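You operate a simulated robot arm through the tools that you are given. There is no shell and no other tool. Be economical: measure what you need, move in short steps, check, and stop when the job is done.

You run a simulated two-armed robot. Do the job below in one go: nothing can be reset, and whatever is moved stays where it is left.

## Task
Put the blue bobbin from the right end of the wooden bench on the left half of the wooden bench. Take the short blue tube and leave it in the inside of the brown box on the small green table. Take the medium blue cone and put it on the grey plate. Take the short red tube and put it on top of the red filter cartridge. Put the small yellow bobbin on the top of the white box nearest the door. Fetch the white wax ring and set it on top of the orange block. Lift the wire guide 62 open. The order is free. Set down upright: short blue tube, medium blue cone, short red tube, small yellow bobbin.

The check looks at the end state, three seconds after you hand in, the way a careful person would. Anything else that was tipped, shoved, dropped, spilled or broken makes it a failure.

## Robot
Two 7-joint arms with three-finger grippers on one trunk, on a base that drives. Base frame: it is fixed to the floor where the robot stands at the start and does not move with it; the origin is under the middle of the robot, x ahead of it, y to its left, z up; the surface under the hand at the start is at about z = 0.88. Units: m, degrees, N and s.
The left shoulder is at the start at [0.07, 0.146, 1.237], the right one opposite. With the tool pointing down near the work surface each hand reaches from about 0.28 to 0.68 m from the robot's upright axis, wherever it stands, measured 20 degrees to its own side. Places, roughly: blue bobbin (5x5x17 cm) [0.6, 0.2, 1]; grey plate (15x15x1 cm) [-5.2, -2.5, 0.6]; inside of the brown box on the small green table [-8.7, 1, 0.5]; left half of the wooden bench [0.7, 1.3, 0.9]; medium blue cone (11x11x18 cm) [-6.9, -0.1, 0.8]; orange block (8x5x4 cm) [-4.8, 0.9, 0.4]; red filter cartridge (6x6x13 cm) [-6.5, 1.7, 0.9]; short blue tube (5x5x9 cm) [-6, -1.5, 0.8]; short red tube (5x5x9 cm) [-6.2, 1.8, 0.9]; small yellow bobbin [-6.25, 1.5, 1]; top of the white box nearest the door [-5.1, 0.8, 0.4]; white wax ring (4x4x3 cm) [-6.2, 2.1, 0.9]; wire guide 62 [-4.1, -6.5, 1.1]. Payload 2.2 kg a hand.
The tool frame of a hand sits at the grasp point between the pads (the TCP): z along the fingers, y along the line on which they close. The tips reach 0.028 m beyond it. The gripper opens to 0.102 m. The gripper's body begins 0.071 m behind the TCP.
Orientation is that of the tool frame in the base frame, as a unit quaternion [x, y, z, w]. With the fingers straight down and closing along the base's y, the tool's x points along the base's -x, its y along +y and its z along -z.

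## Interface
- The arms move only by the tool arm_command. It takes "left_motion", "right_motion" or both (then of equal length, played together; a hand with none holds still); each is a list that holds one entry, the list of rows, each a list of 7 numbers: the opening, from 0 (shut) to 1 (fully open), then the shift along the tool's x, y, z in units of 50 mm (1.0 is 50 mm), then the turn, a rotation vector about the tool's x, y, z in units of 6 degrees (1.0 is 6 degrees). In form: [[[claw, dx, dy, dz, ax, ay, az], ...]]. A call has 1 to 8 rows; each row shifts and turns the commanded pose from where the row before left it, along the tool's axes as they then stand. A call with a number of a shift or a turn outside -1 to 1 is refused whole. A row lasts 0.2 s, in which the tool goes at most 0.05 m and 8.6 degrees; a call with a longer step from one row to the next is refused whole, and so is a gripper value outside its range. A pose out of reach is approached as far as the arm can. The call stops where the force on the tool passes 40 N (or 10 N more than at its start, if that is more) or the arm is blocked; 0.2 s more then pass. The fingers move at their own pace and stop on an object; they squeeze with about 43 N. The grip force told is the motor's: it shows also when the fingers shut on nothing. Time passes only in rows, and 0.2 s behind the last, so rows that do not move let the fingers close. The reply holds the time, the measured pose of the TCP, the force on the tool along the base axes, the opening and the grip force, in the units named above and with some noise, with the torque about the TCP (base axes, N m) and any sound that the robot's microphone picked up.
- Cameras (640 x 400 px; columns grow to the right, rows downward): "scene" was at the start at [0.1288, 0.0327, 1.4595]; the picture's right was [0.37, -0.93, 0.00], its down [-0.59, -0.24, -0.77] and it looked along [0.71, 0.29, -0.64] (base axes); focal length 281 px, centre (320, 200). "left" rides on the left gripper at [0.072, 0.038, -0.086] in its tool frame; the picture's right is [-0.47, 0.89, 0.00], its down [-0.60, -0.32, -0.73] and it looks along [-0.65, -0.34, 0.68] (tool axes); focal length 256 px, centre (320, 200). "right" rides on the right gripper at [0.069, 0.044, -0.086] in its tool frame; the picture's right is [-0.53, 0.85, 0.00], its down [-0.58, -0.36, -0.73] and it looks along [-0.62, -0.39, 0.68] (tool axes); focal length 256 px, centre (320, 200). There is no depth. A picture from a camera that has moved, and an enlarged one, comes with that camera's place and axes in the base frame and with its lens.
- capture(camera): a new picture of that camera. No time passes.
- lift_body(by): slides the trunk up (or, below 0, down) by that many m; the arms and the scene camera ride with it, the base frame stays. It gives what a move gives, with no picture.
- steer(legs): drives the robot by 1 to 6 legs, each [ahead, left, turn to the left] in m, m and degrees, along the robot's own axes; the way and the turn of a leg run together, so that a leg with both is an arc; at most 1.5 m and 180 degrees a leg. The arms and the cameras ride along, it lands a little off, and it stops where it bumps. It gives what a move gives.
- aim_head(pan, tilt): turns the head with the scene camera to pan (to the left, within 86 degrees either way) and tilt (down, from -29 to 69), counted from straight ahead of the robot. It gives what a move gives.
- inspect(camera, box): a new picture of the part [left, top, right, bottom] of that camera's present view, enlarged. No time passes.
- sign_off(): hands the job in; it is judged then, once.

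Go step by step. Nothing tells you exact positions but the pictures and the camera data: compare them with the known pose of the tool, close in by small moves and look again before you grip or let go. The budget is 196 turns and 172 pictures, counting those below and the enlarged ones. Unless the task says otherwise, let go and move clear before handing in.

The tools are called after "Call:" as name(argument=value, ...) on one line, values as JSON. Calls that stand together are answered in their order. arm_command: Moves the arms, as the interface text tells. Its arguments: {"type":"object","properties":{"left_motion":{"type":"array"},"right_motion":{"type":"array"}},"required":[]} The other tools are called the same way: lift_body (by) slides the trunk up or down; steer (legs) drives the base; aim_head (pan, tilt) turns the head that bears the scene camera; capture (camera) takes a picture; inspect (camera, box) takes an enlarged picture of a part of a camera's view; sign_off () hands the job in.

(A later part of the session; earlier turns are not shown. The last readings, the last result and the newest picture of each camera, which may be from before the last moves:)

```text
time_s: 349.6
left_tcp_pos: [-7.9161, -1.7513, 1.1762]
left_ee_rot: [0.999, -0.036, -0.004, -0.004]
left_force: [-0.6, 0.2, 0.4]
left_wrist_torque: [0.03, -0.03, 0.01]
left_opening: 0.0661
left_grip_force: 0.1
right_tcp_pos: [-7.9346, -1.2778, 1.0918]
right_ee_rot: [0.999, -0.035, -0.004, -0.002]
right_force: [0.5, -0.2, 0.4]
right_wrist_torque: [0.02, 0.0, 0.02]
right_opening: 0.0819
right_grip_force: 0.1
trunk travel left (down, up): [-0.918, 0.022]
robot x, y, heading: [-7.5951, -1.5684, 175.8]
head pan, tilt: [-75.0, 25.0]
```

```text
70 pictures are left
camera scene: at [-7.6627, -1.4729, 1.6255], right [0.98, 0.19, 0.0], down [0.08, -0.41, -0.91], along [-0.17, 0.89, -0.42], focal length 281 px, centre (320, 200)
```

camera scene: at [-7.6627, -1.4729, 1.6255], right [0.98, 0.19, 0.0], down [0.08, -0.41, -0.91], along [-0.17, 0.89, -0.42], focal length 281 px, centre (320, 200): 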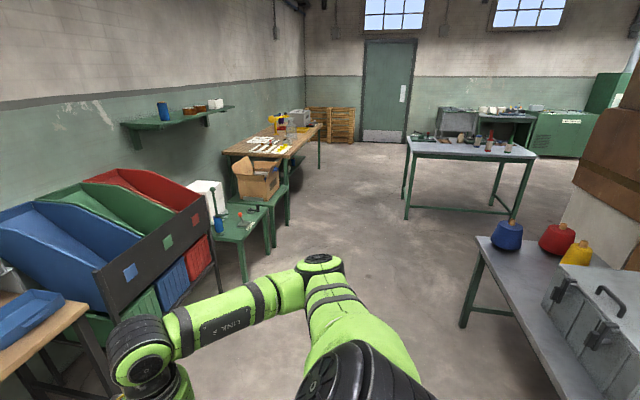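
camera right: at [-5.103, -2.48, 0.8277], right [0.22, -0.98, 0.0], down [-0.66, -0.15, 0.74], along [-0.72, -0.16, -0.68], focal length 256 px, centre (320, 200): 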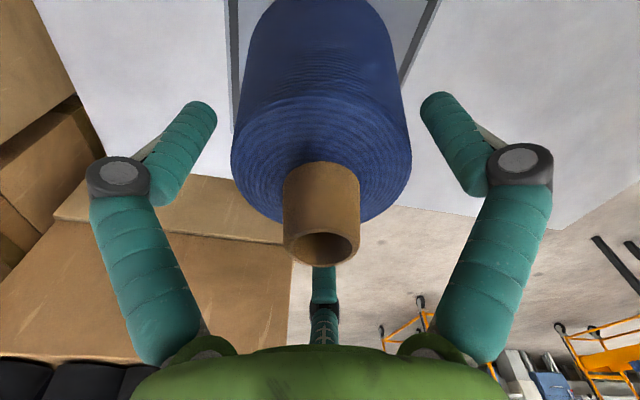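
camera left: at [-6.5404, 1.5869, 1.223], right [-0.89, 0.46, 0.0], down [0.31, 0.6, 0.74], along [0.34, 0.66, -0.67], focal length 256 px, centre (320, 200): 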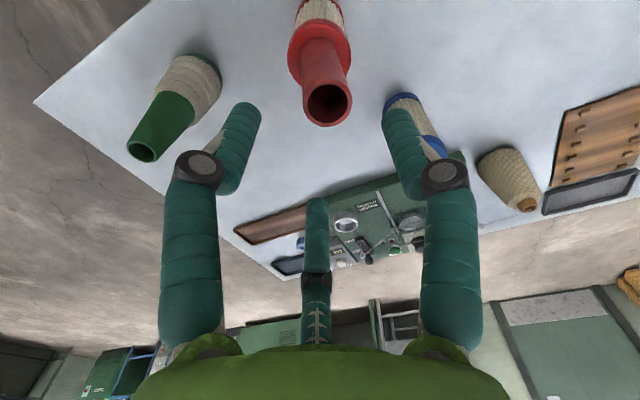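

I move up 0.25, turn to face east, and look at the tube's carton.

Call:
steer(legs=[[0, -0.27, 0], [0, 0, -175.8]])

Call:
aim_head(pan=0, tilt=30)

Call:
capture(camera="scene")

```text
time_s: 358.7
left_tcp_pos: [-7.2721, -1.0905, 1.1751]
left_ee_rot: [-0.006, 1.0, -0.004, 0.003]
left_force: [0.0, -0.1, 0.2]
left_wrist_torque: [0.02, -0.01, 0.01]
left_opening: 0.0661
left_grip_force: 0.1
right_tcp_pos: [-7.2139, -1.5612, 1.0916]
right_ee_rot: [-0.006, 1.0, -0.002, 0.005]
right_force: [-0.3, -0.3, -0.7]
right_wrist_torque: [-0.02, 0.03, -0.02]
right_opening: 0.0818
right_grip_force: 0.0
trunk travel left (down, up): [-0.918, 0.022]
robot x, y, heading: [-7.5745, -1.2986, 0.6]
head pan, tilt: [-75.0, 25.0]
```

```text
time_s: 360.2
left_tcp_pos: [-7.272, -1.0909, 1.175]
left_ee_rot: [-0.006, 1.0, -0.004, 0.005]
left_force: [0.8, 0.4, 1.0]
left_wrist_torque: [-0.03, -0.01, 0.01]
left_opening: 0.0663
left_grip_force: 0.1
right_tcp_pos: [-7.2136, -1.5617, 1.0917]
right_ee_rot: [-0.007, 1.0, -0.003, 0.005]
right_force: [-0.3, -0.1, 0.2]
right_wrist_torque: [0.01, 0.01, -0.03]
right_opening: 0.0816
right_grip_force: 0.1
trunk travel left (down, up): [-0.918, 0.022]
robot x, y, heading: [-7.5703, -1.2992, 0.8]
head pan, tilt: [0.0, 30.0]
```

```text
69 pictures are left
camera scene: at [-7.4357, -1.2978, 1.6176], right [0.01, -1.0, 0.0], down [-0.5, -0.01, -0.87], along [0.87, 0.01, -0.5], focal length 281 px, centre (320, 200)
```

scene: 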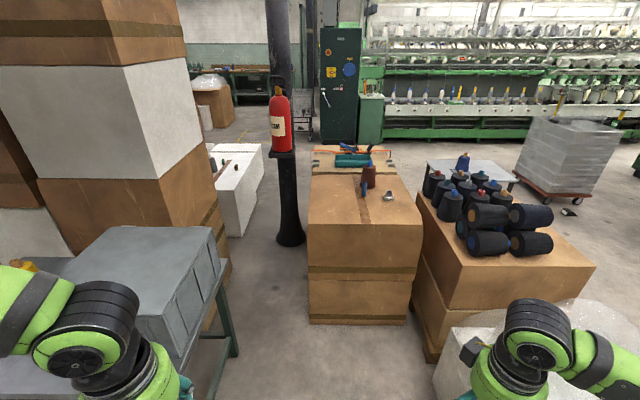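

The blue tube is at about (-5.93, -1.54) on the carton (top z≈0.78, west face x≈-6.24). I drive in, turn 44° left to bring the right shoulder forward, and tuck the left hand up.

Call:
arm_command(left_motion=[[[0.65, -0.4, -0.4, -0.3, 0, 0, 0], [0.65, -0.4, -0.4, -0.3, 0, 0, 0], [0.65, -0.4, -0.4, -0.3, 0, 0, 0]]], right_motion=[[[0.65, 0, 0, -0.4, 0, 0, 0], [0.65, 0, 0, -0.4, 0, 0, 0], [0.65, 0, 0, 0, 0, 0, 0]]])

Call:
steer(legs=[[0.7, -0.06, 0], [0, 0, 44]])

Call:
aim_head(pan=-45, tilt=50)

Call:
capture(camera="scene")

Call:
capture(camera="right")

```text
time_s: 361.0
left_tcp_pos: [-7.212, -1.1506, 1.2217]
left_ee_rot: [-0.006, 1.0, -0.003, 0.003]
left_force: [0.0, -0.2, -1.2]
left_wrist_torque: [0.01, 0.02, -0.01]
left_opening: 0.0662
left_grip_force: 0.0
right_tcp_pos: [-7.2145, -1.5608, 1.1308]
right_ee_rot: [-0.007, 1.0, -0.003, 0.004]
right_force: [-0.3, -0.4, 0.6]
right_wrist_torque: [0.0, 0.0, -0.03]
right_opening: 0.0663
right_grip_force: 0.1
trunk travel left (down, up): [-0.918, 0.022]
robot x, y, heading: [-7.5749, -1.3001, 0.7]
head pan, tilt: [0.0, 30.0]
```

```text
time_s: 366.9
left_tcp_pos: [-6.7099, -0.997, 1.2219]
left_ee_rot: [-0.373, 0.928, -0.004, 0.005]
left_force: [-0.4, -0.2, 0.1]
left_wrist_torque: [0.02, -0.03, 0.02]
left_opening: 0.0661
left_grip_force: 0.2
right_tcp_pos: [-6.4304, -1.297, 1.1321]
right_ee_rot: [-0.373, 0.928, 0.0, 0.005]
right_force: [0.7, -0.3, -0.6]
right_wrist_torque: [0.01, 0.02, -0.04]
right_opening: 0.0664
right_grip_force: 0.0
trunk travel left (down, up): [-0.918, 0.022]
robot x, y, heading: [-6.872, -1.3526, 44.0]
head pan, tilt: [0.0, 30.0]
```

```text
time_s: 368.0
left_tcp_pos: [-6.7099, -0.9956, 1.2203]
left_ee_rot: [-0.373, 0.928, -0.003, 0.005]
left_force: [0.2, 1.1, -0.2]
left_wrist_torque: [-0.05, 0.0, -0.01]
left_opening: 0.0661
left_grip_force: 0.1
right_tcp_pos: [-6.4301, -1.2966, 1.1316]
right_ee_rot: [-0.373, 0.928, -0.001, 0.005]
right_force: [0.8, -0.2, -0.4]
right_wrist_torque: [0.01, 0.01, 0.02]
right_opening: 0.0664
right_grip_force: 0.1
trunk travel left (down, up): [-0.918, 0.022]
robot x, y, heading: [-6.8707, -1.3544, 43.8]
head pan, tilt: [-45.0, 50.0]
```

```text
68 pictures are left
camera scene: at [-6.7593, -1.3195, 1.5881], right [-0.02, -1.0, 0.0], down [-0.77, 0.02, -0.64], along [0.64, -0.01, -0.77], focal length 281 px, centre (320, 200)
```

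scene: 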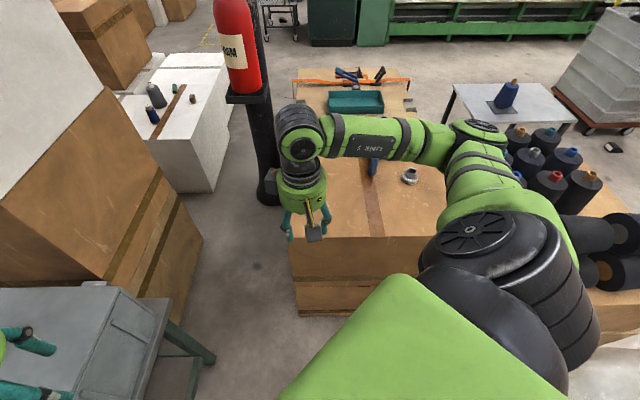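

```text
67 pictures are left
camera right: at [-6.5106, -1.313, 1.217], right [-0.2, 0.98, 0.0], down [0.66, 0.14, 0.74], along [0.72, 0.15, -0.67], focal length 256 px, centre (320, 200)
```

right: 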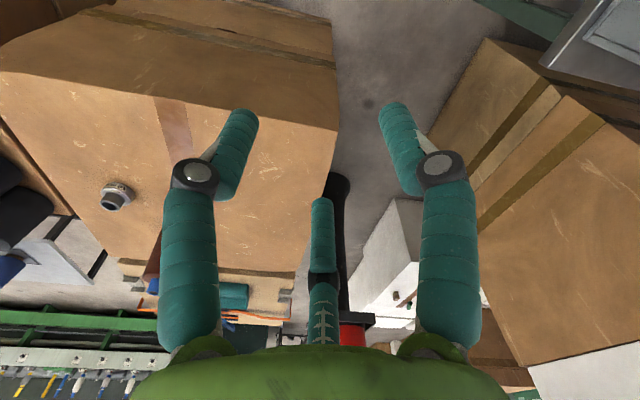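

The path is clear. I slide up to the carton (keeping ≈0.33 m from its face).

Call:
steer(legs=[[0.168, -0.258, 0]])

Call:
capture(camera="right")

Call:
capture(camera="scene")

```text
time_s: 370.0
left_tcp_pos: [-6.4196, -1.0643, 1.2216]
left_ee_rot: [-0.372, 0.928, -0.004, 0.006]
left_force: [0.4, -0.4, -0.9]
left_wrist_torque: [0.03, -0.03, -0.03]
left_opening: 0.0664
left_grip_force: 0.1
right_tcp_pos: [-6.1403, -1.3648, 1.1324]
right_ee_rot: [-0.372, 0.928, -0.001, 0.006]
right_force: [-0.5, -0.4, -0.4]
right_wrist_torque: [-0.03, 0.0, 0.01]
right_opening: 0.0664
right_grip_force: 0.1
trunk travel left (down, up): [-0.918, 0.022]
robot x, y, heading: [-6.5783, -1.4186, 43.9]
head pan, tilt: [-45.0, 50.0]
```

```text
66 pictures are left
camera right: at [-6.2205, -1.3809, 1.2179], right [-0.2, 0.98, 0.0], down [0.66, 0.13, 0.74], along [0.72, 0.15, -0.67], focal length 256 px, centre (320, 200)
```

right: 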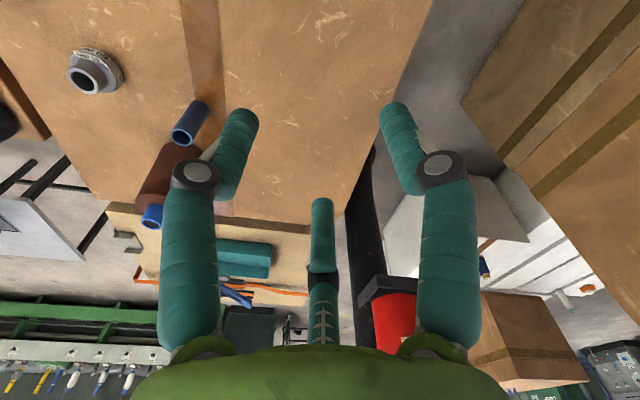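

```text
65 pictures are left
camera scene: at [-6.47, -1.3867, 1.5883], right [-0.02, -1.0, 0.0], down [-0.76, 0.02, -0.64], along [0.64, -0.02, -0.76], focal length 281 px, centre (320, 200)
```

scene: 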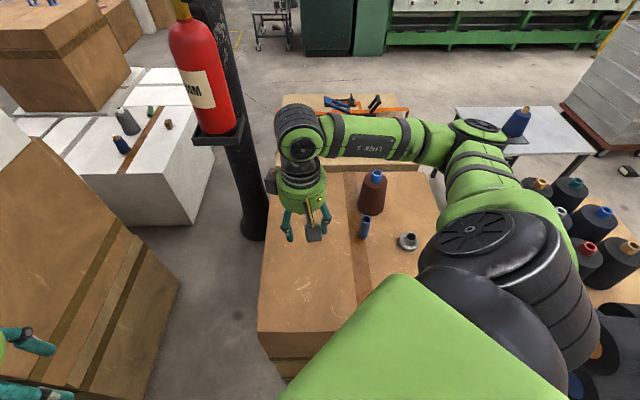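

Tube centre ≈(-5.948, -1.549). Slightly closer, then reach over it.

Call:
steer(legs=[[0.015, -0.042, 0]])

Call:
arm_command(right_motion=[[[0.7, 0.01, -0.9, 0, 0, 0, 0], [0.7, 0.01, -0.9, 0, 0, 0, 0], [0.7, 0.01, -0.9, 0, 0, 0, 0], [0.7, 0.01, -0.9, 0, 0, 0, 0], [0.7, 0.02, -0.86, 0, 0, 0, 0], [0.7, 0, 0, 0, 0, 0, 0]]])

Call:
capture(camera="right")

Call:
capture(camera="scene")

```text
time_s: 371.0
left_tcp_pos: [-6.3965, -1.0799, 1.222]
left_ee_rot: [-0.375, 0.927, -0.001, 0.004]
left_force: [-0.1, 0.2, 0.3]
left_wrist_torque: [0.01, 0.01, 0.03]
left_opening: 0.0664
left_grip_force: 0.0
right_tcp_pos: [-6.1151, -1.3791, 1.1305]
right_ee_rot: [-0.376, 0.927, -0.001, 0.003]
right_force: [0.5, 0.4, -0.6]
right_wrist_torque: [-0.01, 0.0, 0.0]
right_opening: 0.0664
right_grip_force: 0.0
trunk travel left (down, up): [-0.918, 0.022]
robot x, y, heading: [-6.5617, -1.4367, 44.2]
head pan, tilt: [-45.0, 50.0]
stopped in leg 1: the robot was blocked; the commanded pose is now the measured one
```

```text
time_s: 372.4
left_tcp_pos: [-6.3987, -1.0785, 1.221]
left_ee_rot: [-0.376, 0.927, -0.003, 0.005]
left_force: [0.4, 0.7, -0.2]
left_wrist_torque: [0.0, -0.01, 0.0]
left_opening: 0.066
left_grip_force: 0.1
right_tcp_pos: [-5.9649, -1.5421, 1.135]
right_ee_rot: [-0.376, 0.926, -0.001, 0.005]
right_force: [-0.3, 0.5, -0.8]
right_wrist_torque: [-0.02, -0.01, 0.0]
right_opening: 0.0712
right_grip_force: 0.1
trunk travel left (down, up): [-0.918, 0.022]
robot x, y, heading: [-6.5575, -1.4368, 43.9]
head pan, tilt: [-45.0, 50.0]
```

```text
64 pictures are left
camera right: at [-6.0454, -1.5574, 1.2211], right [-0.21, 0.98, 0.0], down [0.66, 0.14, 0.74], along [0.72, 0.15, -0.68], focal length 256 px, centre (320, 200)
```

right: 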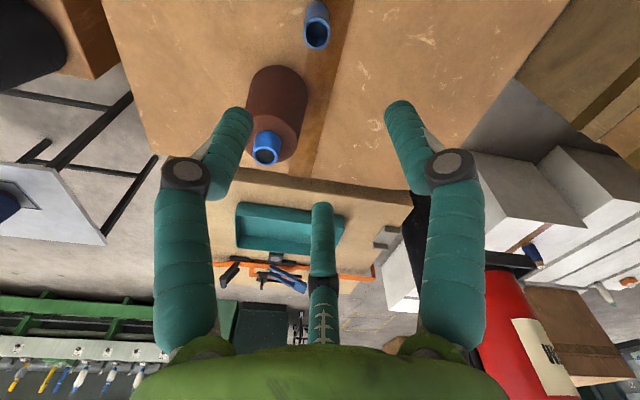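

```text
63 pictures are left
camera scene: at [-6.4466, -1.403, 1.588], right [-0.02, -1.0, 0.0], down [-0.77, 0.01, -0.64], along [0.64, -0.01, -0.77], focal length 281 px, centre (320, 200)
```

scene: 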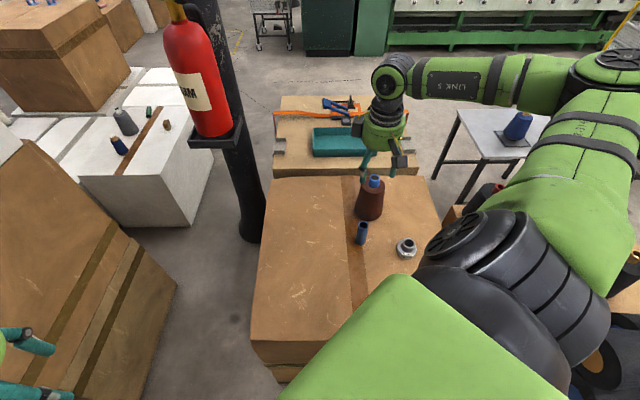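

Tube at (-5.955, -1.542); a brown bobbin stands 11 cm behind it, so I narrow the gripper, correct 1 cm and lower the trunk.

Call:
arm_command(right_motion=[[[0.55, -0.14, -0.14, 0, 0, 0, 0], [0.55, 0, 0, 0, 0, 0, 0]]])

Call:
lift_body(by=-0.19)

Call:
capture(camera="right")

Call:
capture(camera="scene")

```text
time_s: 373.0
left_tcp_pos: [-6.399, -1.0793, 1.2212]
left_ee_rot: [-0.375, 0.927, -0.003, 0.006]
left_force: [-0.6, 0.2, -0.8]
left_wrist_torque: [-0.02, -0.03, -0.01]
left_opening: 0.0664
left_grip_force: 0.1
right_tcp_pos: [-5.9553, -1.5413, 1.1333]
right_ee_rot: [-0.376, 0.927, -0.001, 0.005]
right_force: [1.1, -0.4, 0.7]
right_wrist_torque: [0.0, -0.01, 0.01]
right_opening: 0.0562
right_grip_force: 0.0
trunk travel left (down, up): [-0.918, 0.022]
robot x, y, heading: [-6.5587, -1.439, 44.1]
head pan, tilt: [-45.0, 50.0]
```

```text
time_s: 375.1
left_tcp_pos: [-6.3999, -1.0804, 1.032]
left_ee_rot: [-0.376, 0.927, -0.002, 0.004]
left_force: [-0.1, 0.3, 0.0]
left_wrist_torque: [0.02, -0.01, 0.01]
left_opening: 0.0663
left_grip_force: 0.1
right_tcp_pos: [-5.9561, -1.541, 0.9432]
right_ee_rot: [-0.376, 0.927, 0.0, 0.004]
right_force: [-0.7, -0.3, -0.5]
right_wrist_torque: [0.01, 0.02, 0.02]
right_opening: 0.0561
right_grip_force: 0.1
trunk travel left (down, up): [-0.728, 0.212]
robot x, y, heading: [-6.5607, -1.4353, 44.0]
head pan, tilt: [-45.0, 50.0]
```

```text
62 pictures are left
camera right: at [-6.0362, -1.5576, 1.0304], right [-0.21, 0.98, 0.0], down [0.66, 0.14, 0.74], along [0.72, 0.15, -0.67], focal length 256 px, centre (320, 200)
```

right: 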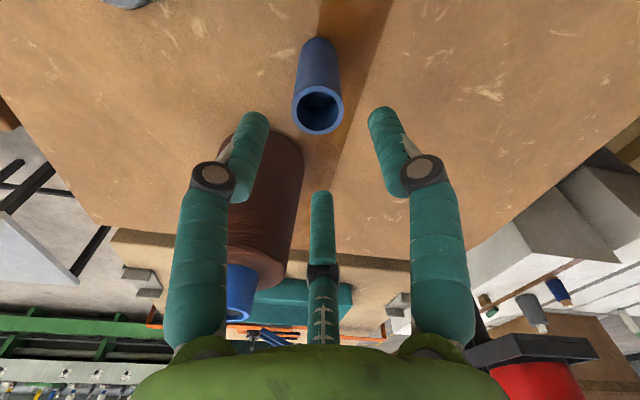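

```text
61 pictures are left
camera scene: at [-6.4472, -1.4031, 1.3981], right [-0.02, -1.0, 0.0], down [-0.77, 0.01, -0.64], along [0.64, -0.01, -0.77], focal length 281 px, centre (320, 200)
```

scene: 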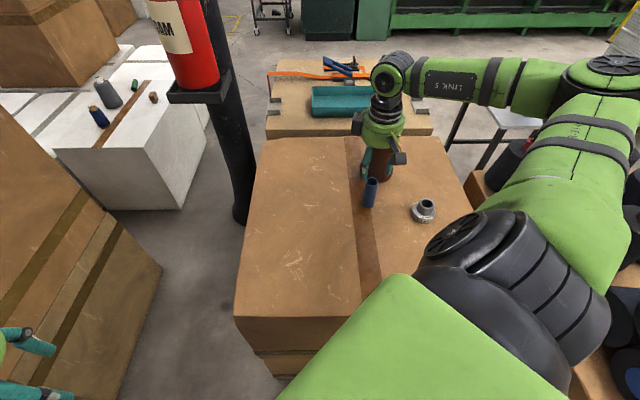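

I rotate the gripper 20° so its right side keeps further from the brown bobbin, then check.

Call:
arm_command(right_motion=[[[0.55, -0.08, -0.08, 0, 0, 0, 0.85], [0.55, 0, 0, 0, 0, 0, 0.85], [0.55, 0, 0, 0, 0, 0, 0.85], [0.55, 0, 0, 0, 0, 0, 0.85], [0.55, 0, 0, 0, 0, 0, 0]]])

Call:
capture(camera="right")

```text
time_s: 376.3
left_tcp_pos: [-6.3995, -1.0797, 1.0303]
left_ee_rot: [-0.376, 0.927, -0.003, 0.005]
left_force: [-0.1, 0.0, 0.4]
left_wrist_torque: [0.03, 0.0, -0.02]
left_opening: 0.0662
left_grip_force: 0.1
right_tcp_pos: [-5.9503, -1.5403, 0.945]
right_ee_rot: [-0.205, 0.979, 0.001, 0.006]
right_force: [0.1, 0.9, -0.2]
right_wrist_torque: [-0.02, 0.03, 0.01]
right_opening: 0.056
right_grip_force: 0.1
trunk travel left (down, up): [-0.728, 0.212]
robot x, y, heading: [-6.5605, -1.436, 44.3]
head pan, tilt: [-45.0, 50.0]
```

```text
60 pictures are left
camera right: at [-6.0312, -1.5286, 1.031], right [0.15, 0.99, 0.0], down [0.67, -0.1, 0.74], along [0.73, -0.11, -0.68], focal length 256 px, centre (320, 200)
```

right: 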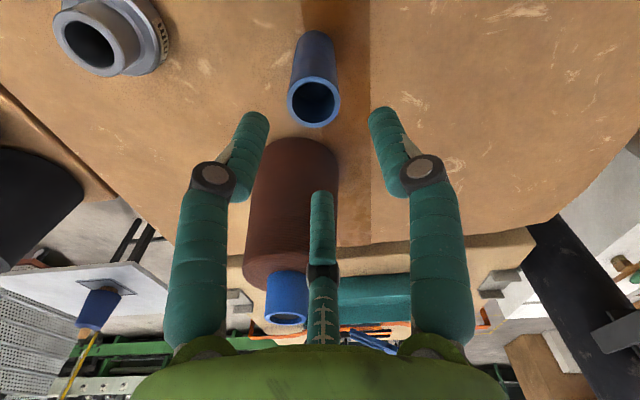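

Call:
arm_command(right_motion=[[[0.5, 0.03, -0.08, 0, 0, 0, 0], [0.5, 0, 0, 0, 0, 0, 0]]])

Call:
lift_body(by=-0.045)

Call:
capture(camera="right")

Call:
inspect(camera="scene", box=[320, 80, 480, 200])

```text
time_s: 376.9
left_tcp_pos: [-6.3999, -1.0802, 1.0312]
left_ee_rot: [-0.376, 0.927, -0.003, 0.005]
left_force: [0.5, 0.5, -0.4]
left_wrist_torque: [-0.02, 0.01, 0.01]
left_opening: 0.0663
left_grip_force: 0.1
right_tcp_pos: [-5.9508, -1.5445, 0.9455]
right_ee_rot: [-0.206, 0.979, 0.0, 0.004]
right_force: [0.2, -0.2, -0.5]
right_wrist_torque: [0.02, 0.0, 0.01]
right_opening: 0.0509
right_grip_force: 0.0
trunk travel left (down, up): [-0.728, 0.212]
robot x, y, heading: [-6.5632, -1.4365, 44.0]
head pan, tilt: [-45.0, 50.0]
```

```text
time_s: 377.8
left_tcp_pos: [-6.4003, -1.0794, 0.9861]
left_ee_rot: [-0.375, 0.927, -0.003, 0.004]
left_force: [0.6, -0.3, -0.5]
left_wrist_torque: [0.0, 0.02, 0.0]
left_opening: 0.0664
left_grip_force: 0.0
right_tcp_pos: [-5.9503, -1.5454, 0.8997]
right_ee_rot: [-0.206, 0.978, 0.001, 0.006]
right_force: [0.7, -1.0, -0.4]
right_wrist_torque: [0.02, 0.04, 0.0]
right_opening: 0.0513
right_grip_force: 0.1
trunk travel left (down, up): [-0.683, 0.257]
robot x, y, heading: [-6.5574, -1.4375, 43.8]
head pan, tilt: [-45.0, 50.0]
```

```text
59 pictures are left
camera right: at [-6.0314, -1.5332, 0.9862], right [0.15, 0.99, 0.0], down [0.67, -0.1, 0.74], along [0.73, -0.11, -0.68], focal length 256 px, centre (320, 200)
```

right: 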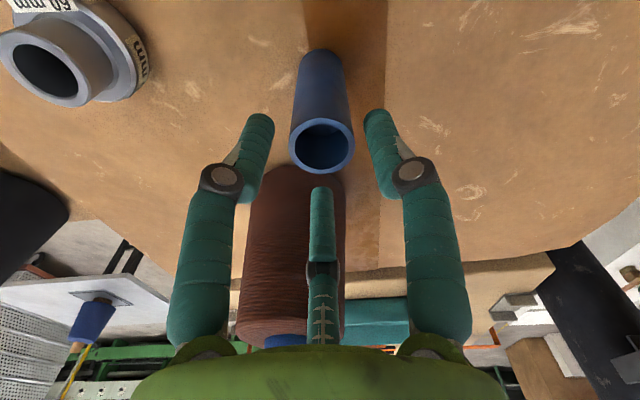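

```text
3.33 times, centred on (400, 140) of scene
camera zoom: at [-6.4474, -1.4032, 1.353], right [-0.02, -1.0, 0.0], down [-0.77, 0.01, -0.64], along [0.64, -0.01, -0.77], focal length 938 px, centre (53, 400)
```

zoom: 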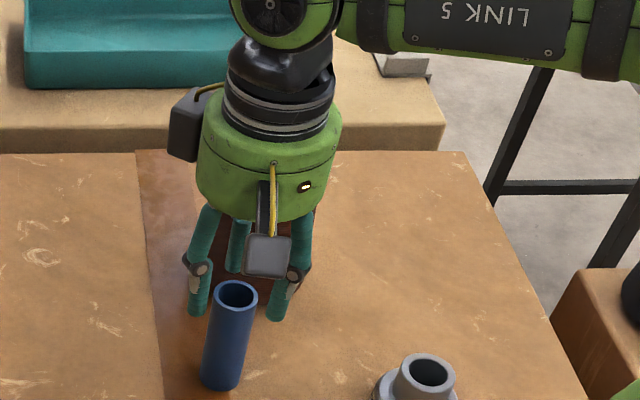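

Aligned. Lower the last 4.5 cm and grip.

Call:
lift_body(by=-0.045)

Call:
capture(camera="right")

```text
time_s: 378.7
left_tcp_pos: [-6.3999, -1.0805, 0.9418]
left_ee_rot: [-0.376, 0.927, -0.002, 0.005]
left_force: [0.1, 0.2, 0.0]
left_wrist_torque: [0.0, 0.0, 0.0]
left_opening: 0.0663
left_grip_force: 0.1
right_tcp_pos: [-5.95, -1.546, 0.8554]
right_ee_rot: [-0.206, 0.979, 0.0, 0.005]
right_force: [0.2, 1.2, -0.2]
right_wrist_torque: [-0.03, -0.01, -0.01]
right_opening: 0.0507
right_grip_force: 0.1
trunk travel left (down, up): [-0.638, 0.302]
robot x, y, heading: [-6.5602, -1.4373, 44.2]
head pan, tilt: [-45.0, 50.0]
```

```text
57 pictures are left
camera right: at [-6.0314, -1.5331, 0.9412], right [0.15, 0.99, 0.0], down [0.67, -0.1, 0.74], along [0.73, -0.11, -0.68], focal length 256 px, centre (320, 200)
```

right: 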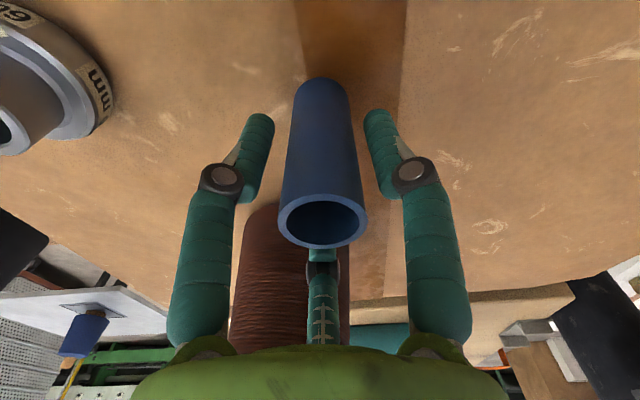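

Call:
arm_command(right_motion=[[[0, 0, 0, 0, 0, 0, 0], [0, 0, 0, 0, 0, 0, 0], [0, 0, 0, 0, 0, 0, 0]]])

Call:
lift_body(by=0.28)

Call:
capture(camera="right")

Call:
capture(camera="scene")

```text
time_s: 379.5
left_tcp_pos: [-6.4013, -1.0797, 0.9419]
left_ee_rot: [-0.375, 0.927, -0.002, 0.004]
left_force: [-0.4, 0.3, 0.7]
left_wrist_torque: [-0.01, 0.03, -0.01]
left_opening: 0.066
left_grip_force: 0.0
right_tcp_pos: [-5.9501, -1.5453, 0.8564]
right_ee_rot: [-0.206, 0.979, 0.001, 0.005]
right_force: [-1.4, -0.9, 2.0]
right_wrist_torque: [-0.02, 0.05, 0.01]
right_opening: 0.0342
right_grip_force: 43.4
trunk travel left (down, up): [-0.638, 0.302]
robot x, y, heading: [-6.5604, -1.4407, 43.9]
head pan, tilt: [-45.0, 50.0]
```

```text
time_s: 382.3
left_tcp_pos: [-6.3989, -1.0798, 1.2211]
left_ee_rot: [-0.375, 0.927, -0.003, 0.005]
left_force: [0.1, -0.5, -1.0]
left_wrist_torque: [0.01, 0.01, 0.04]
left_opening: 0.0661
left_grip_force: 0.0
right_tcp_pos: [-5.9505, -1.5456, 1.1347]
right_ee_rot: [-0.206, 0.979, 0.0, 0.004]
right_force: [0.5, -0.2, -0.6]
right_wrist_torque: [-0.05, 0.03, -0.03]
right_opening: 0.034
right_grip_force: 42.8
trunk travel left (down, up): [-0.918, 0.022]
robot x, y, heading: [-6.563, -1.438, 44.2]
head pan, tilt: [-45.0, 50.0]
```

```text
56 pictures are left
camera right: at [-6.0311, -1.5331, 1.221], right [0.15, 0.99, 0.0], down [0.67, -0.1, 0.74], along [0.73, -0.11, -0.68], focal length 256 px, centre (320, 200)
```

right: 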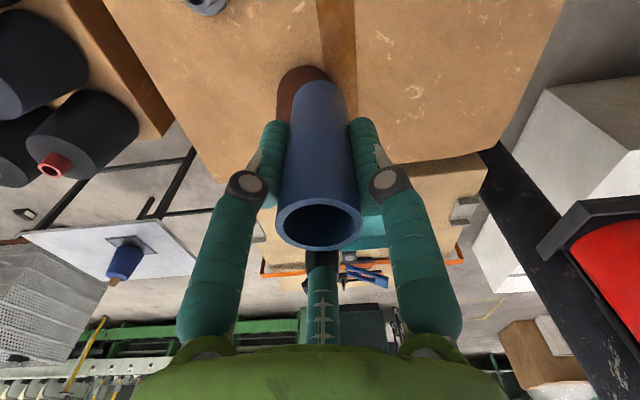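

```text
55 pictures are left
camera scene: at [-6.4469, -1.4031, 1.588], right [-0.02, -1.0, 0.0], down [-0.77, 0.01, -0.64], along [0.64, -0.01, -0.77], focal length 281 px, centre (320, 200)
```

scene: 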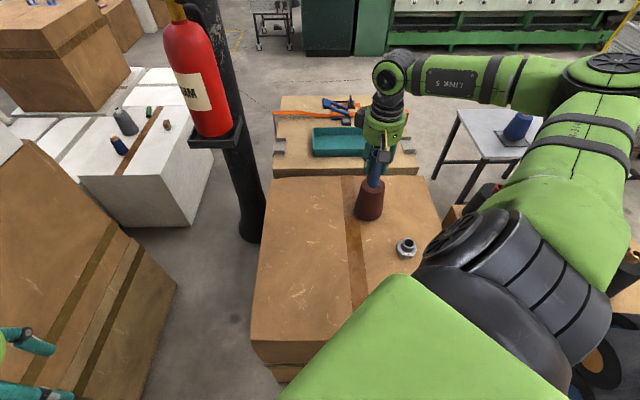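

Tube held and the brown bobbin undisturbed. I back away, tuck the hand, turn west and go up to the brown box.

Call:
steer(legs=[[-0.197, 0.3, 0]])

Call:
arm_command(right_motion=[[[0, 0.29, 0.78, 0, 0, 0, -0.55], [0, 0.29, 0.78, 0, 0, 0, -0.55], [0, 0.25, 0.8, 0, 0, 0, -0.55], [0, 0.2, 0.8, 0, 0, 0, -0.55], [0, 0.15, 0.8, 0, 0, 0, -0.55], [0, 0.1, 0.8, 0, 0, 0, -0.55]]])

Call:
steer(legs=[[0, 0, 136], [0.85, 0, 0], [0, -1.2, 0], [0, -1.05, 0]])

Call:
aim_head(pan=0, tilt=35)

Call:
capture(camera="scene")

```text
time_s: 384.6
left_tcp_pos: [-6.7534, -1.0005, 1.2212]
left_ee_rot: [-0.375, 0.927, -0.002, 0.004]
left_force: [-0.4, -0.1, 0.8]
left_wrist_torque: [0.05, 0.02, -0.04]
left_opening: 0.0662
left_grip_force: 0.0
right_tcp_pos: [-6.3039, -1.468, 1.1335]
right_ee_rot: [-0.205, 0.979, 0.001, 0.004]
right_force: [0.8, 0.0, -0.9]
right_wrist_torque: [0.02, 0.01, -0.02]
right_opening: 0.0333
right_grip_force: 42.8
trunk travel left (down, up): [-0.918, 0.022]
robot x, y, heading: [-6.9153, -1.3576, 43.9]
head pan, tilt: [-45.0, 50.0]
```

```text
time_s: 386.0
left_tcp_pos: [-6.754, -0.999, 1.2208]
left_ee_rot: [-0.374, 0.927, -0.003, 0.004]
left_force: [0.2, 0.1, 0.9]
left_wrist_torque: [-0.02, 0.03, -0.01]
left_opening: 0.0665
left_grip_force: 0.0
right_tcp_pos: [-6.4855, -1.2954, 1.1352]
right_ee_rot: [-0.371, 0.929, -0.001, 0.006]
right_force: [-0.5, 0.7, -0.6]
right_wrist_torque: [-0.03, -0.02, 0.0]
right_opening: 0.0334
right_grip_force: 42.7
trunk travel left (down, up): [-0.918, 0.022]
robot x, y, heading: [-6.9123, -1.3581, 43.8]
head pan, tilt: [-45.0, 50.0]
```

```text
time_s: 406.9
left_tcp_pos: [-8.1184, 0.749, 1.221]
left_ee_rot: [1.0, 0.001, -0.004, -0.005]
left_force: [-0.1, -0.1, 0.2]
left_wrist_torque: [0.0, 0.03, 0.03]
left_opening: 0.0665
left_grip_force: 0.0
right_tcp_pos: [-8.1074, 1.1492, 1.1358]
right_ee_rot: [1.0, -0.004, -0.003, -0.003]
right_force: [0.5, 0.6, -0.6]
right_wrist_torque: [0.0, 0.04, 0.01]
right_opening: 0.03
right_grip_force: 43.3
trunk travel left (down, up): [-0.918, 0.022]
robot x, y, heading: [-7.7567, 0.8989, -179.8]
head pan, tilt: [-45.0, 50.0]
```

```text
time_s: 408.0
left_tcp_pos: [-8.1188, 0.749, 1.221]
left_ee_rot: [1.0, 0.001, -0.004, -0.005]
left_force: [-0.4, 0.2, -0.6]
left_wrist_torque: [-0.02, 0.02, 0.06]
left_opening: 0.0661
left_grip_force: 0.0
right_tcp_pos: [-8.1066, 1.1499, 1.1343]
right_ee_rot: [1.0, -0.004, -0.004, -0.003]
right_force: [0.2, -1.3, -0.2]
right_wrist_torque: [0.01, -0.01, 0.04]
right_opening: 0.0298
right_grip_force: 43.0
trunk travel left (down, up): [-0.918, 0.022]
robot x, y, heading: [-7.7534, 0.8975, -180.0]
head pan, tilt: [0.0, 35.0]
```

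```text
54 pictures are left
camera scene: at [-7.8922, 0.8973, 1.6097], right [0.0, 1.0, 0.0], down [0.57, 0.0, -0.82], along [-0.82, 0.0, -0.57], focal length 281 px, centre (320, 200)
```

scene: 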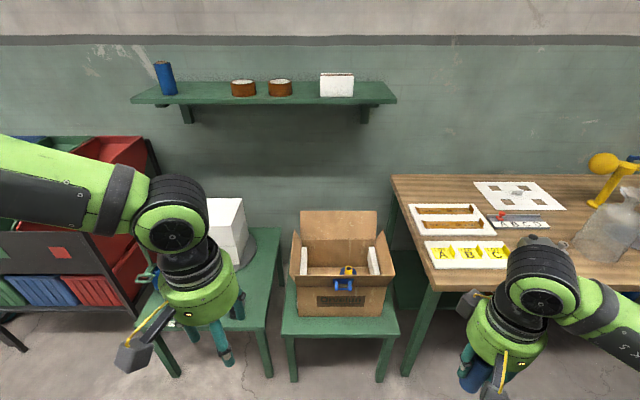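

Call:
inspect(camera="scene", box=[260, 190, 420, 350])

Call:
capture(camera="right")

```text
2.50 times, centred on (340, 270) of scene
camera zoom: at [-7.8922, 0.8973, 1.6097], right [0.0, 1.0, 0.0], down [0.57, 0.0, -0.82], along [-0.82, 0.0, -0.57], focal length 703 px, centre (270, 25)
```

zoom: 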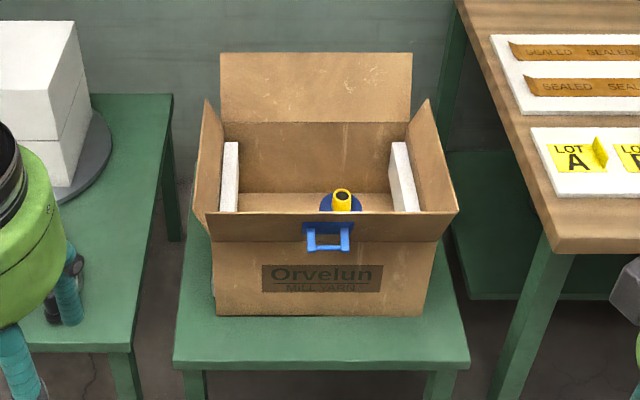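

```text
52 pictures are left
camera right: at [-8.0366, 1.1061, 1.2204], right [-0.54, -0.84, 0.0], down [-0.57, 0.36, 0.74], along [-0.62, 0.4, -0.68], focal length 256 px, centre (320, 200)
```

right: 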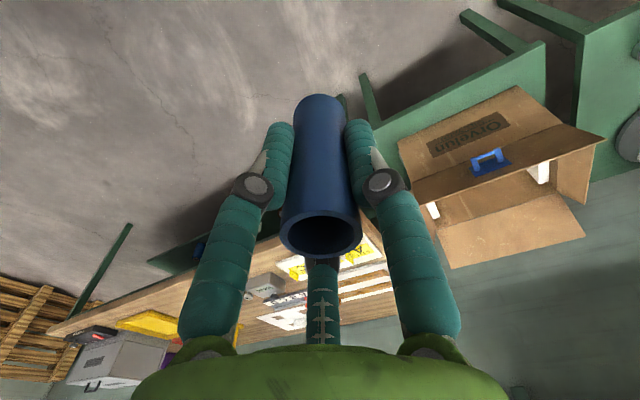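

The box interior spans about x -8.92..-8.64, y 0.80..1.21, with an object at y≈1.03; the free left part is around (-8.78, 0.92). I take the same 45° stance and slide up.

Call:
steer(legs=[[0, 0, 45], [0.33, -0.29, 0]])

Call:
aim_head(pan=-50, tilt=55)

Call:
capture(camera="scene")

Call:
capture(camera="right")

```text
time_s: 412.7
left_tcp_pos: [-8.3452, 0.503, 1.2221]
left_ee_rot: [0.925, 0.381, -0.005, -0.003]
left_force: [-0.1, -0.7, -0.1]
left_wrist_torque: [-0.01, 0.01, 0.02]
left_opening: 0.0662
left_grip_force: 0.1
right_tcp_pos: [-8.6185, 0.7964, 1.1354]
right_ee_rot: [0.926, 0.377, -0.006, -0.001]
right_force: [-0.3, 0.1, 0.0]
right_wrist_torque: [0.01, 0.04, 0.01]
right_opening: 0.0296
right_grip_force: 42.8
trunk travel left (down, up): [-0.918, 0.022]
robot x, y, heading: [-8.191, 0.8636, -135.1]
head pan, tilt: [0.0, 35.0]
```

```text
time_s: 413.9
left_tcp_pos: [-8.347, 0.5017, 1.2223]
left_ee_rot: [0.925, 0.381, -0.004, -0.003]
left_force: [-0.5, -0.1, 0.1]
left_wrist_torque: [-0.01, -0.02, 0.02]
left_opening: 0.0663
left_grip_force: 0.0
right_tcp_pos: [-8.62, 0.7956, 1.1357]
right_ee_rot: [0.926, 0.377, -0.005, 0.0]
right_force: [0.1, -0.4, -0.2]
right_wrist_torque: [0.02, 0.02, 0.02]
right_opening: 0.0297
right_grip_force: 42.9
trunk travel left (down, up): [-0.918, 0.022]
robot x, y, heading: [-8.1907, 0.8641, -135.0]
head pan, tilt: [-50.0, 55.0]
```

```text
51 pictures are left
camera scene: at [-8.2981, 0.8354, 1.5816], right [0.09, 1.0, 0.0], down [0.82, -0.07, -0.57], along [-0.57, 0.05, -0.82], focal length 281 px, centre (320, 200)
```

scene: 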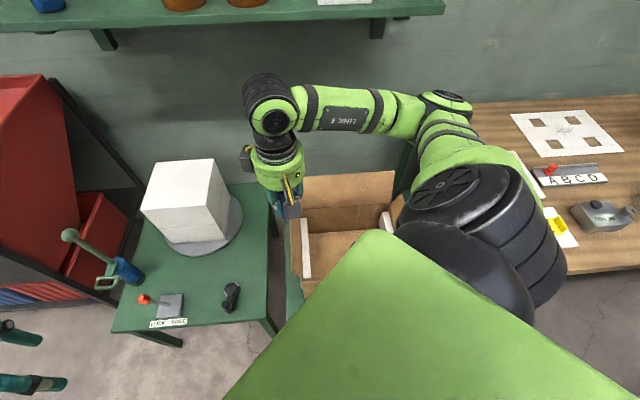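

```text
50 pictures are left
camera right: at [-8.5388, 0.8128, 1.2205], right [0.21, -0.98, 0.0], down [-0.66, -0.14, 0.74], along [-0.72, -0.15, -0.67], focal length 256 px, centre (320, 200)
```

right: 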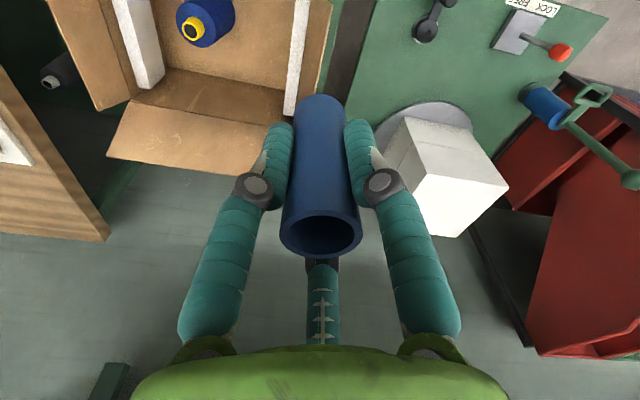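

The box flaps stand up to z≈0.78, so forearm clearance matters. I take the final arm shape high above the box first, and check it there.

Call:
steer(legs=[[0.05, -0.05, 0]])

Call:
arm_command(right_motion=[[[0, 0, -0.6, 0.2, 0, 0, 0], [0, 0, -0.6, 0.5, 0, 0, 0], [0, 0, -0.6, 0.6, 0, 0, 0], [0, 0, -0.6, 0.6, 0, 0, 0], [0, 0, -0.5, 0.7, 0, 0, 0], [0, 0, 0, 0.7, 0, 0, 0], [0, 0, 0, 0.7, 0, 0, 0], [0, 0, 0, 0, 0, 0, 0]]])

Call:
capture(camera="scene")

Call:
capture(camera="right")

```text
time_s: 414.9
left_tcp_pos: [-8.4067, 0.512, 1.2229]
left_ee_rot: [0.925, 0.38, -0.008, -0.003]
left_force: [1.1, 0.7, 0.2]
left_wrist_torque: [0.03, 0.08, 0.01]
left_opening: 0.0662
left_grip_force: 0.1
right_tcp_pos: [-8.68, 0.8054, 1.1361]
right_ee_rot: [0.927, 0.376, -0.007, -0.002]
right_force: [1.0, -0.6, -0.7]
right_wrist_torque: [0.0, 0.03, 0.03]
right_opening: 0.0298
right_grip_force: 43.1
trunk travel left (down, up): [-0.918, 0.022]
robot x, y, heading: [-8.2543, 0.8707, -135.8]
head pan, tilt: [-50.0, 55.0]
```

```text
time_s: 416.7
left_tcp_pos: [-8.4119, 0.5119, 1.2221]
left_ee_rot: [0.925, 0.379, -0.005, -0.002]
left_force: [-0.1, 0.0, 0.6]
left_wrist_torque: [0.01, -0.03, -0.04]
left_opening: 0.066
left_grip_force: 0.0
right_tcp_pos: [-8.7858, 0.9111, 0.9356]
right_ee_rot: [0.927, 0.375, -0.005, -0.001]
right_force: [0.7, -0.1, -0.6]
right_wrist_torque: [0.0, 0.01, 0.02]
right_opening: 0.0301
right_grip_force: 42.9
trunk travel left (down, up): [-0.918, 0.022]
robot x, y, heading: [-8.254, 0.8741, -135.4]
head pan, tilt: [-50.0, 55.0]
```

```text
49 pictures are left
camera scene: at [-8.3621, 0.8449, 1.5816], right [0.1, 1.0, 0.0], down [0.81, -0.08, -0.57], along [-0.57, 0.05, -0.82], focal length 281 px, centre (320, 200)
```

scene: 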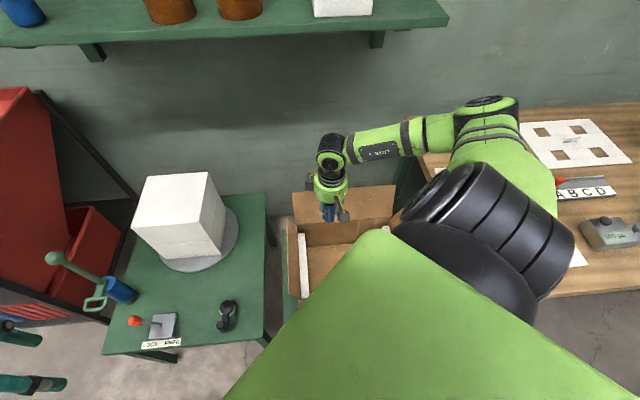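

```text
48 pictures are left
camera right: at [-8.7046, 0.9278, 1.0213], right [0.2, -0.98, 0.0], down [-0.66, -0.14, 0.74], along [-0.72, -0.15, -0.67], focal length 256 px, centre (320, 200)
```

right: 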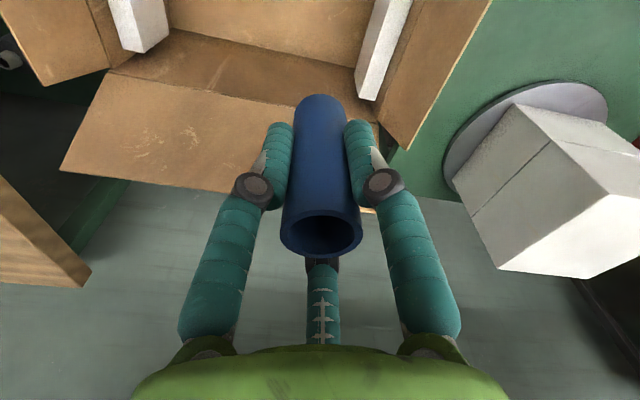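

The elbow sits well above the wrist, so flaps and bench clear. I lower into the box in stages.

Call:
lift_body(by=-0.26)

Call:
capture(camera="scene")

Call:
capture(camera="right")

```text
time_s: 419.4
left_tcp_pos: [-8.4145, 0.5125, 0.9607]
left_ee_rot: [0.925, 0.38, -0.005, -0.002]
left_force: [0.7, 0.2, -0.2]
left_wrist_torque: [-0.01, 0.01, 0.0]
left_opening: 0.0664
left_grip_force: 0.1
right_tcp_pos: [-8.7872, 0.9098, 0.6752]
right_ee_rot: [0.927, 0.375, -0.005, -0.001]
right_force: [0.7, 0.0, 0.1]
right_wrist_torque: [-0.03, -0.01, 0.03]
right_opening: 0.03
right_grip_force: 43.1
trunk travel left (down, up): [-0.658, 0.282]
robot x, y, heading: [-8.2531, 0.8745, -135.3]
head pan, tilt: [-50.0, 55.0]
```

```text
47 pictures are left
camera scene: at [-8.3631, 0.8445, 1.3216], right [0.1, 1.0, 0.0], down [0.82, -0.08, -0.57], along [-0.57, 0.05, -0.82], focal length 281 px, centre (320, 200)
```

scene: 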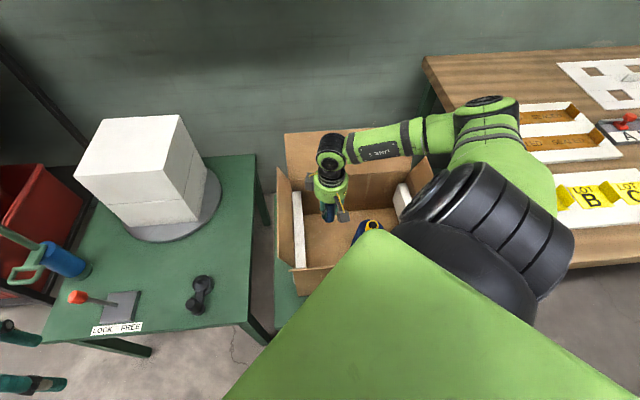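

```text
46 pictures are left
camera right: at [-8.7051, 0.9272, 0.7616], right [0.2, -0.98, 0.0], down [-0.66, -0.14, 0.74], along [-0.72, -0.15, -0.68], focal length 256 px, centre (320, 200)
```

right: 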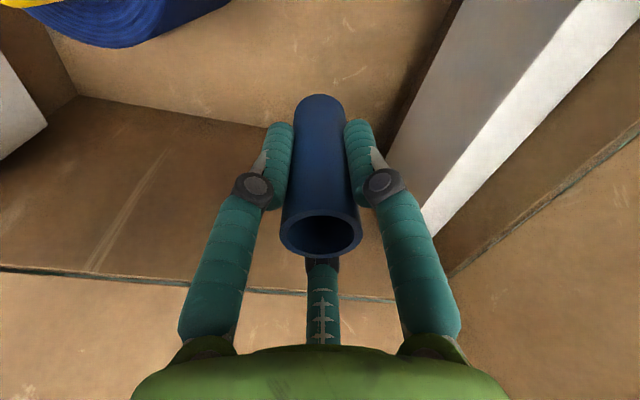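

Call:
lift_body(by=-0.11)

Call:
capture(camera="right")

Call:
capture(camera="scene")

```text
time_s: 420.8
left_tcp_pos: [-8.412, 0.5126, 0.851]
left_ee_rot: [0.925, 0.379, -0.005, -0.003]
left_force: [-0.2, 1.0, 1.1]
left_wrist_torque: [-0.02, -0.03, 0.01]
left_opening: 0.0665
left_grip_force: 0.1
right_tcp_pos: [-8.7862, 0.9097, 0.565]
right_ee_rot: [0.927, 0.376, -0.005, -0.001]
right_force: [0.0, 0.3, 0.2]
right_wrist_torque: [0.0, -0.01, 0.03]
right_opening: 0.0296
right_grip_force: 42.3
trunk travel left (down, up): [-0.548, 0.392]
robot x, y, heading: [-8.2557, 0.874, -135.5]
head pan, tilt: [-50.0, 55.0]
```

```text
45 pictures are left
camera right: at [-8.7051, 0.9272, 0.6516], right [0.2, -0.98, 0.0], down [-0.66, -0.14, 0.74], along [-0.72, -0.15, -0.68], focal length 256 px, centre (320, 200)
```

right: 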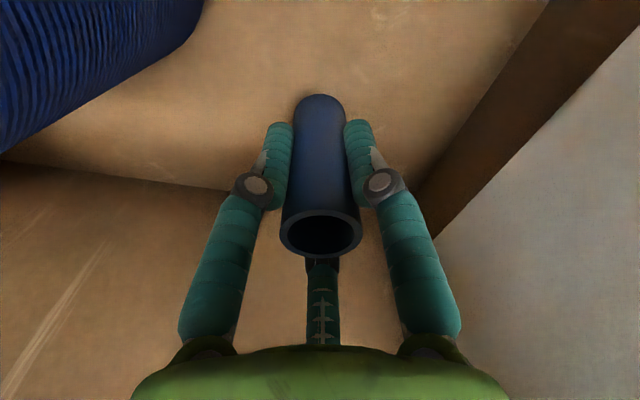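

```text
44 pictures are left
camera scene: at [-8.363, 0.8445, 1.2116], right [0.1, 1.0, 0.0], down [0.82, -0.08, -0.57], along [-0.57, 0.05, -0.82], focal length 281 px, centre (320, 200)
```

scene: 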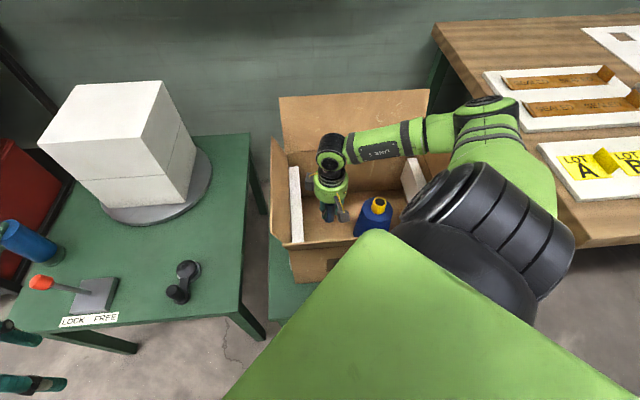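

Clear everywhere. Now small steps to the floor of the box.

Call:
arm_command(right_motion=[[[0, 0, 0, 0.12, 0, 0, 0], [0, 0, 0, 0.12, 0, 0, 0], [0, 0, 0, 0.1, 0, 0, 0], [0, 0, 0, 0.06, 0, 0, 0], [0, 0, 0, 0.06, 0, 0, 0], [0, 0, 0, 0, 0, 0, 0]]])

Call:
capture(camera="right")

```text
time_s: 422.2
left_tcp_pos: [-8.41, 0.5119, 0.852]
left_ee_rot: [0.925, 0.38, -0.006, -0.004]
left_force: [0.6, 0.1, 0.4]
left_wrist_torque: [-0.01, 0.02, 0.0]
left_opening: 0.0664
left_grip_force: 0.2
right_tcp_pos: [-8.7856, 0.9093, 0.5472]
right_ee_rot: [0.927, 0.376, -0.009, -0.001]
right_force: [2.1, 5.0, 29.8]
right_wrist_torque: [0.21, -0.44, 0.06]
right_opening: 0.0298
right_grip_force: 43.6
trunk travel left (down, up): [-0.548, 0.392]
robot x, y, heading: [-8.2541, 0.8729, -135.6]
head pan, tilt: [-50.0, 55.0]
```

```text
43 pictures are left
camera right: at [-8.7039, 0.9268, 0.6317], right [0.2, -0.98, 0.0], down [-0.66, -0.14, 0.74], along [-0.73, -0.15, -0.67], focal length 256 px, centre (320, 200)
```

right: 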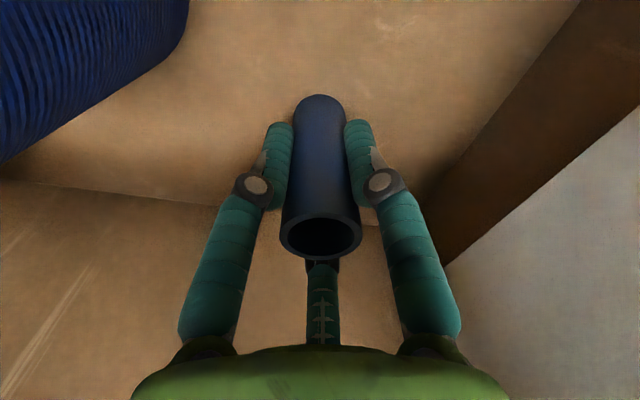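

Contact with the floor. I ease, release and rise.

Call:
arm_command(right_motion=[[[0, 0, 0, -0.06, 0, 0, 0], [0.5, 0, 0, 0, 0, 0, 0], [0.5, 0, 0, 0, 0, 0, 0], [0.5, 0, 0, 0, 0, 0, 0]]])

Call:
lift_body(by=0.15)

Call:
capture(camera="right")

```text
time_s: 423.2
left_tcp_pos: [-8.4123, 0.5129, 0.8519]
left_ee_rot: [0.926, 0.379, -0.005, -0.003]
left_force: [0.2, -0.1, 0.3]
left_wrist_torque: [0.01, -0.01, 0.02]
left_opening: 0.0663
left_grip_force: 0.1
right_tcp_pos: [-8.785, 0.9103, 0.5461]
right_ee_rot: [0.927, 0.375, -0.005, -0.001]
right_force: [-0.2, -0.4, -0.2]
right_wrist_torque: [-0.01, 0.01, 0.02]
right_opening: 0.0506
right_grip_force: 0.1
trunk travel left (down, up): [-0.548, 0.392]
robot x, y, heading: [-8.2561, 0.8696, -135.7]
head pan, tilt: [-50.0, 55.0]
```

```text
time_s: 424.9
left_tcp_pos: [-8.4122, 0.5119, 1.0011]
left_ee_rot: [0.925, 0.38, -0.004, -0.002]
left_force: [0.0, 0.2, -0.6]
left_wrist_torque: [0.01, -0.03, 0.02]
left_opening: 0.0663
left_grip_force: 0.1
right_tcp_pos: [-8.7861, 0.9095, 0.6965]
right_ee_rot: [0.927, 0.376, -0.005, -0.001]
right_force: [0.6, 0.3, -0.1]
right_wrist_torque: [0.0, 0.0, 0.03]
right_opening: 0.051
right_grip_force: 0.1
trunk travel left (down, up): [-0.698, 0.242]
robot x, y, heading: [-8.2541, 0.8738, -135.5]
head pan, tilt: [-50.0, 55.0]
```

```text
42 pictures are left
camera right: at [-8.7048, 0.9274, 0.7817], right [0.2, -0.98, 0.0], down [-0.66, -0.14, 0.74], along [-0.72, -0.15, -0.68], focal length 256 px, centre (320, 200)
```

right: 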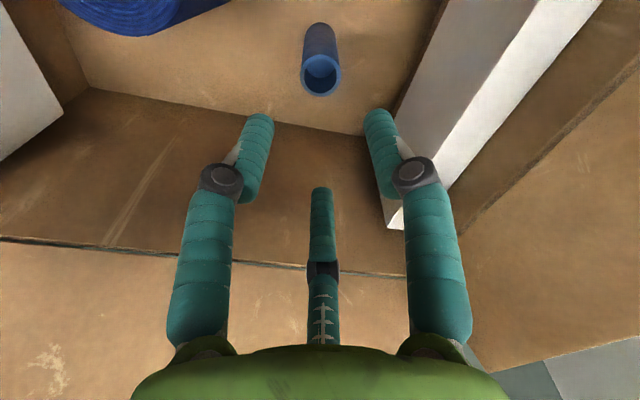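

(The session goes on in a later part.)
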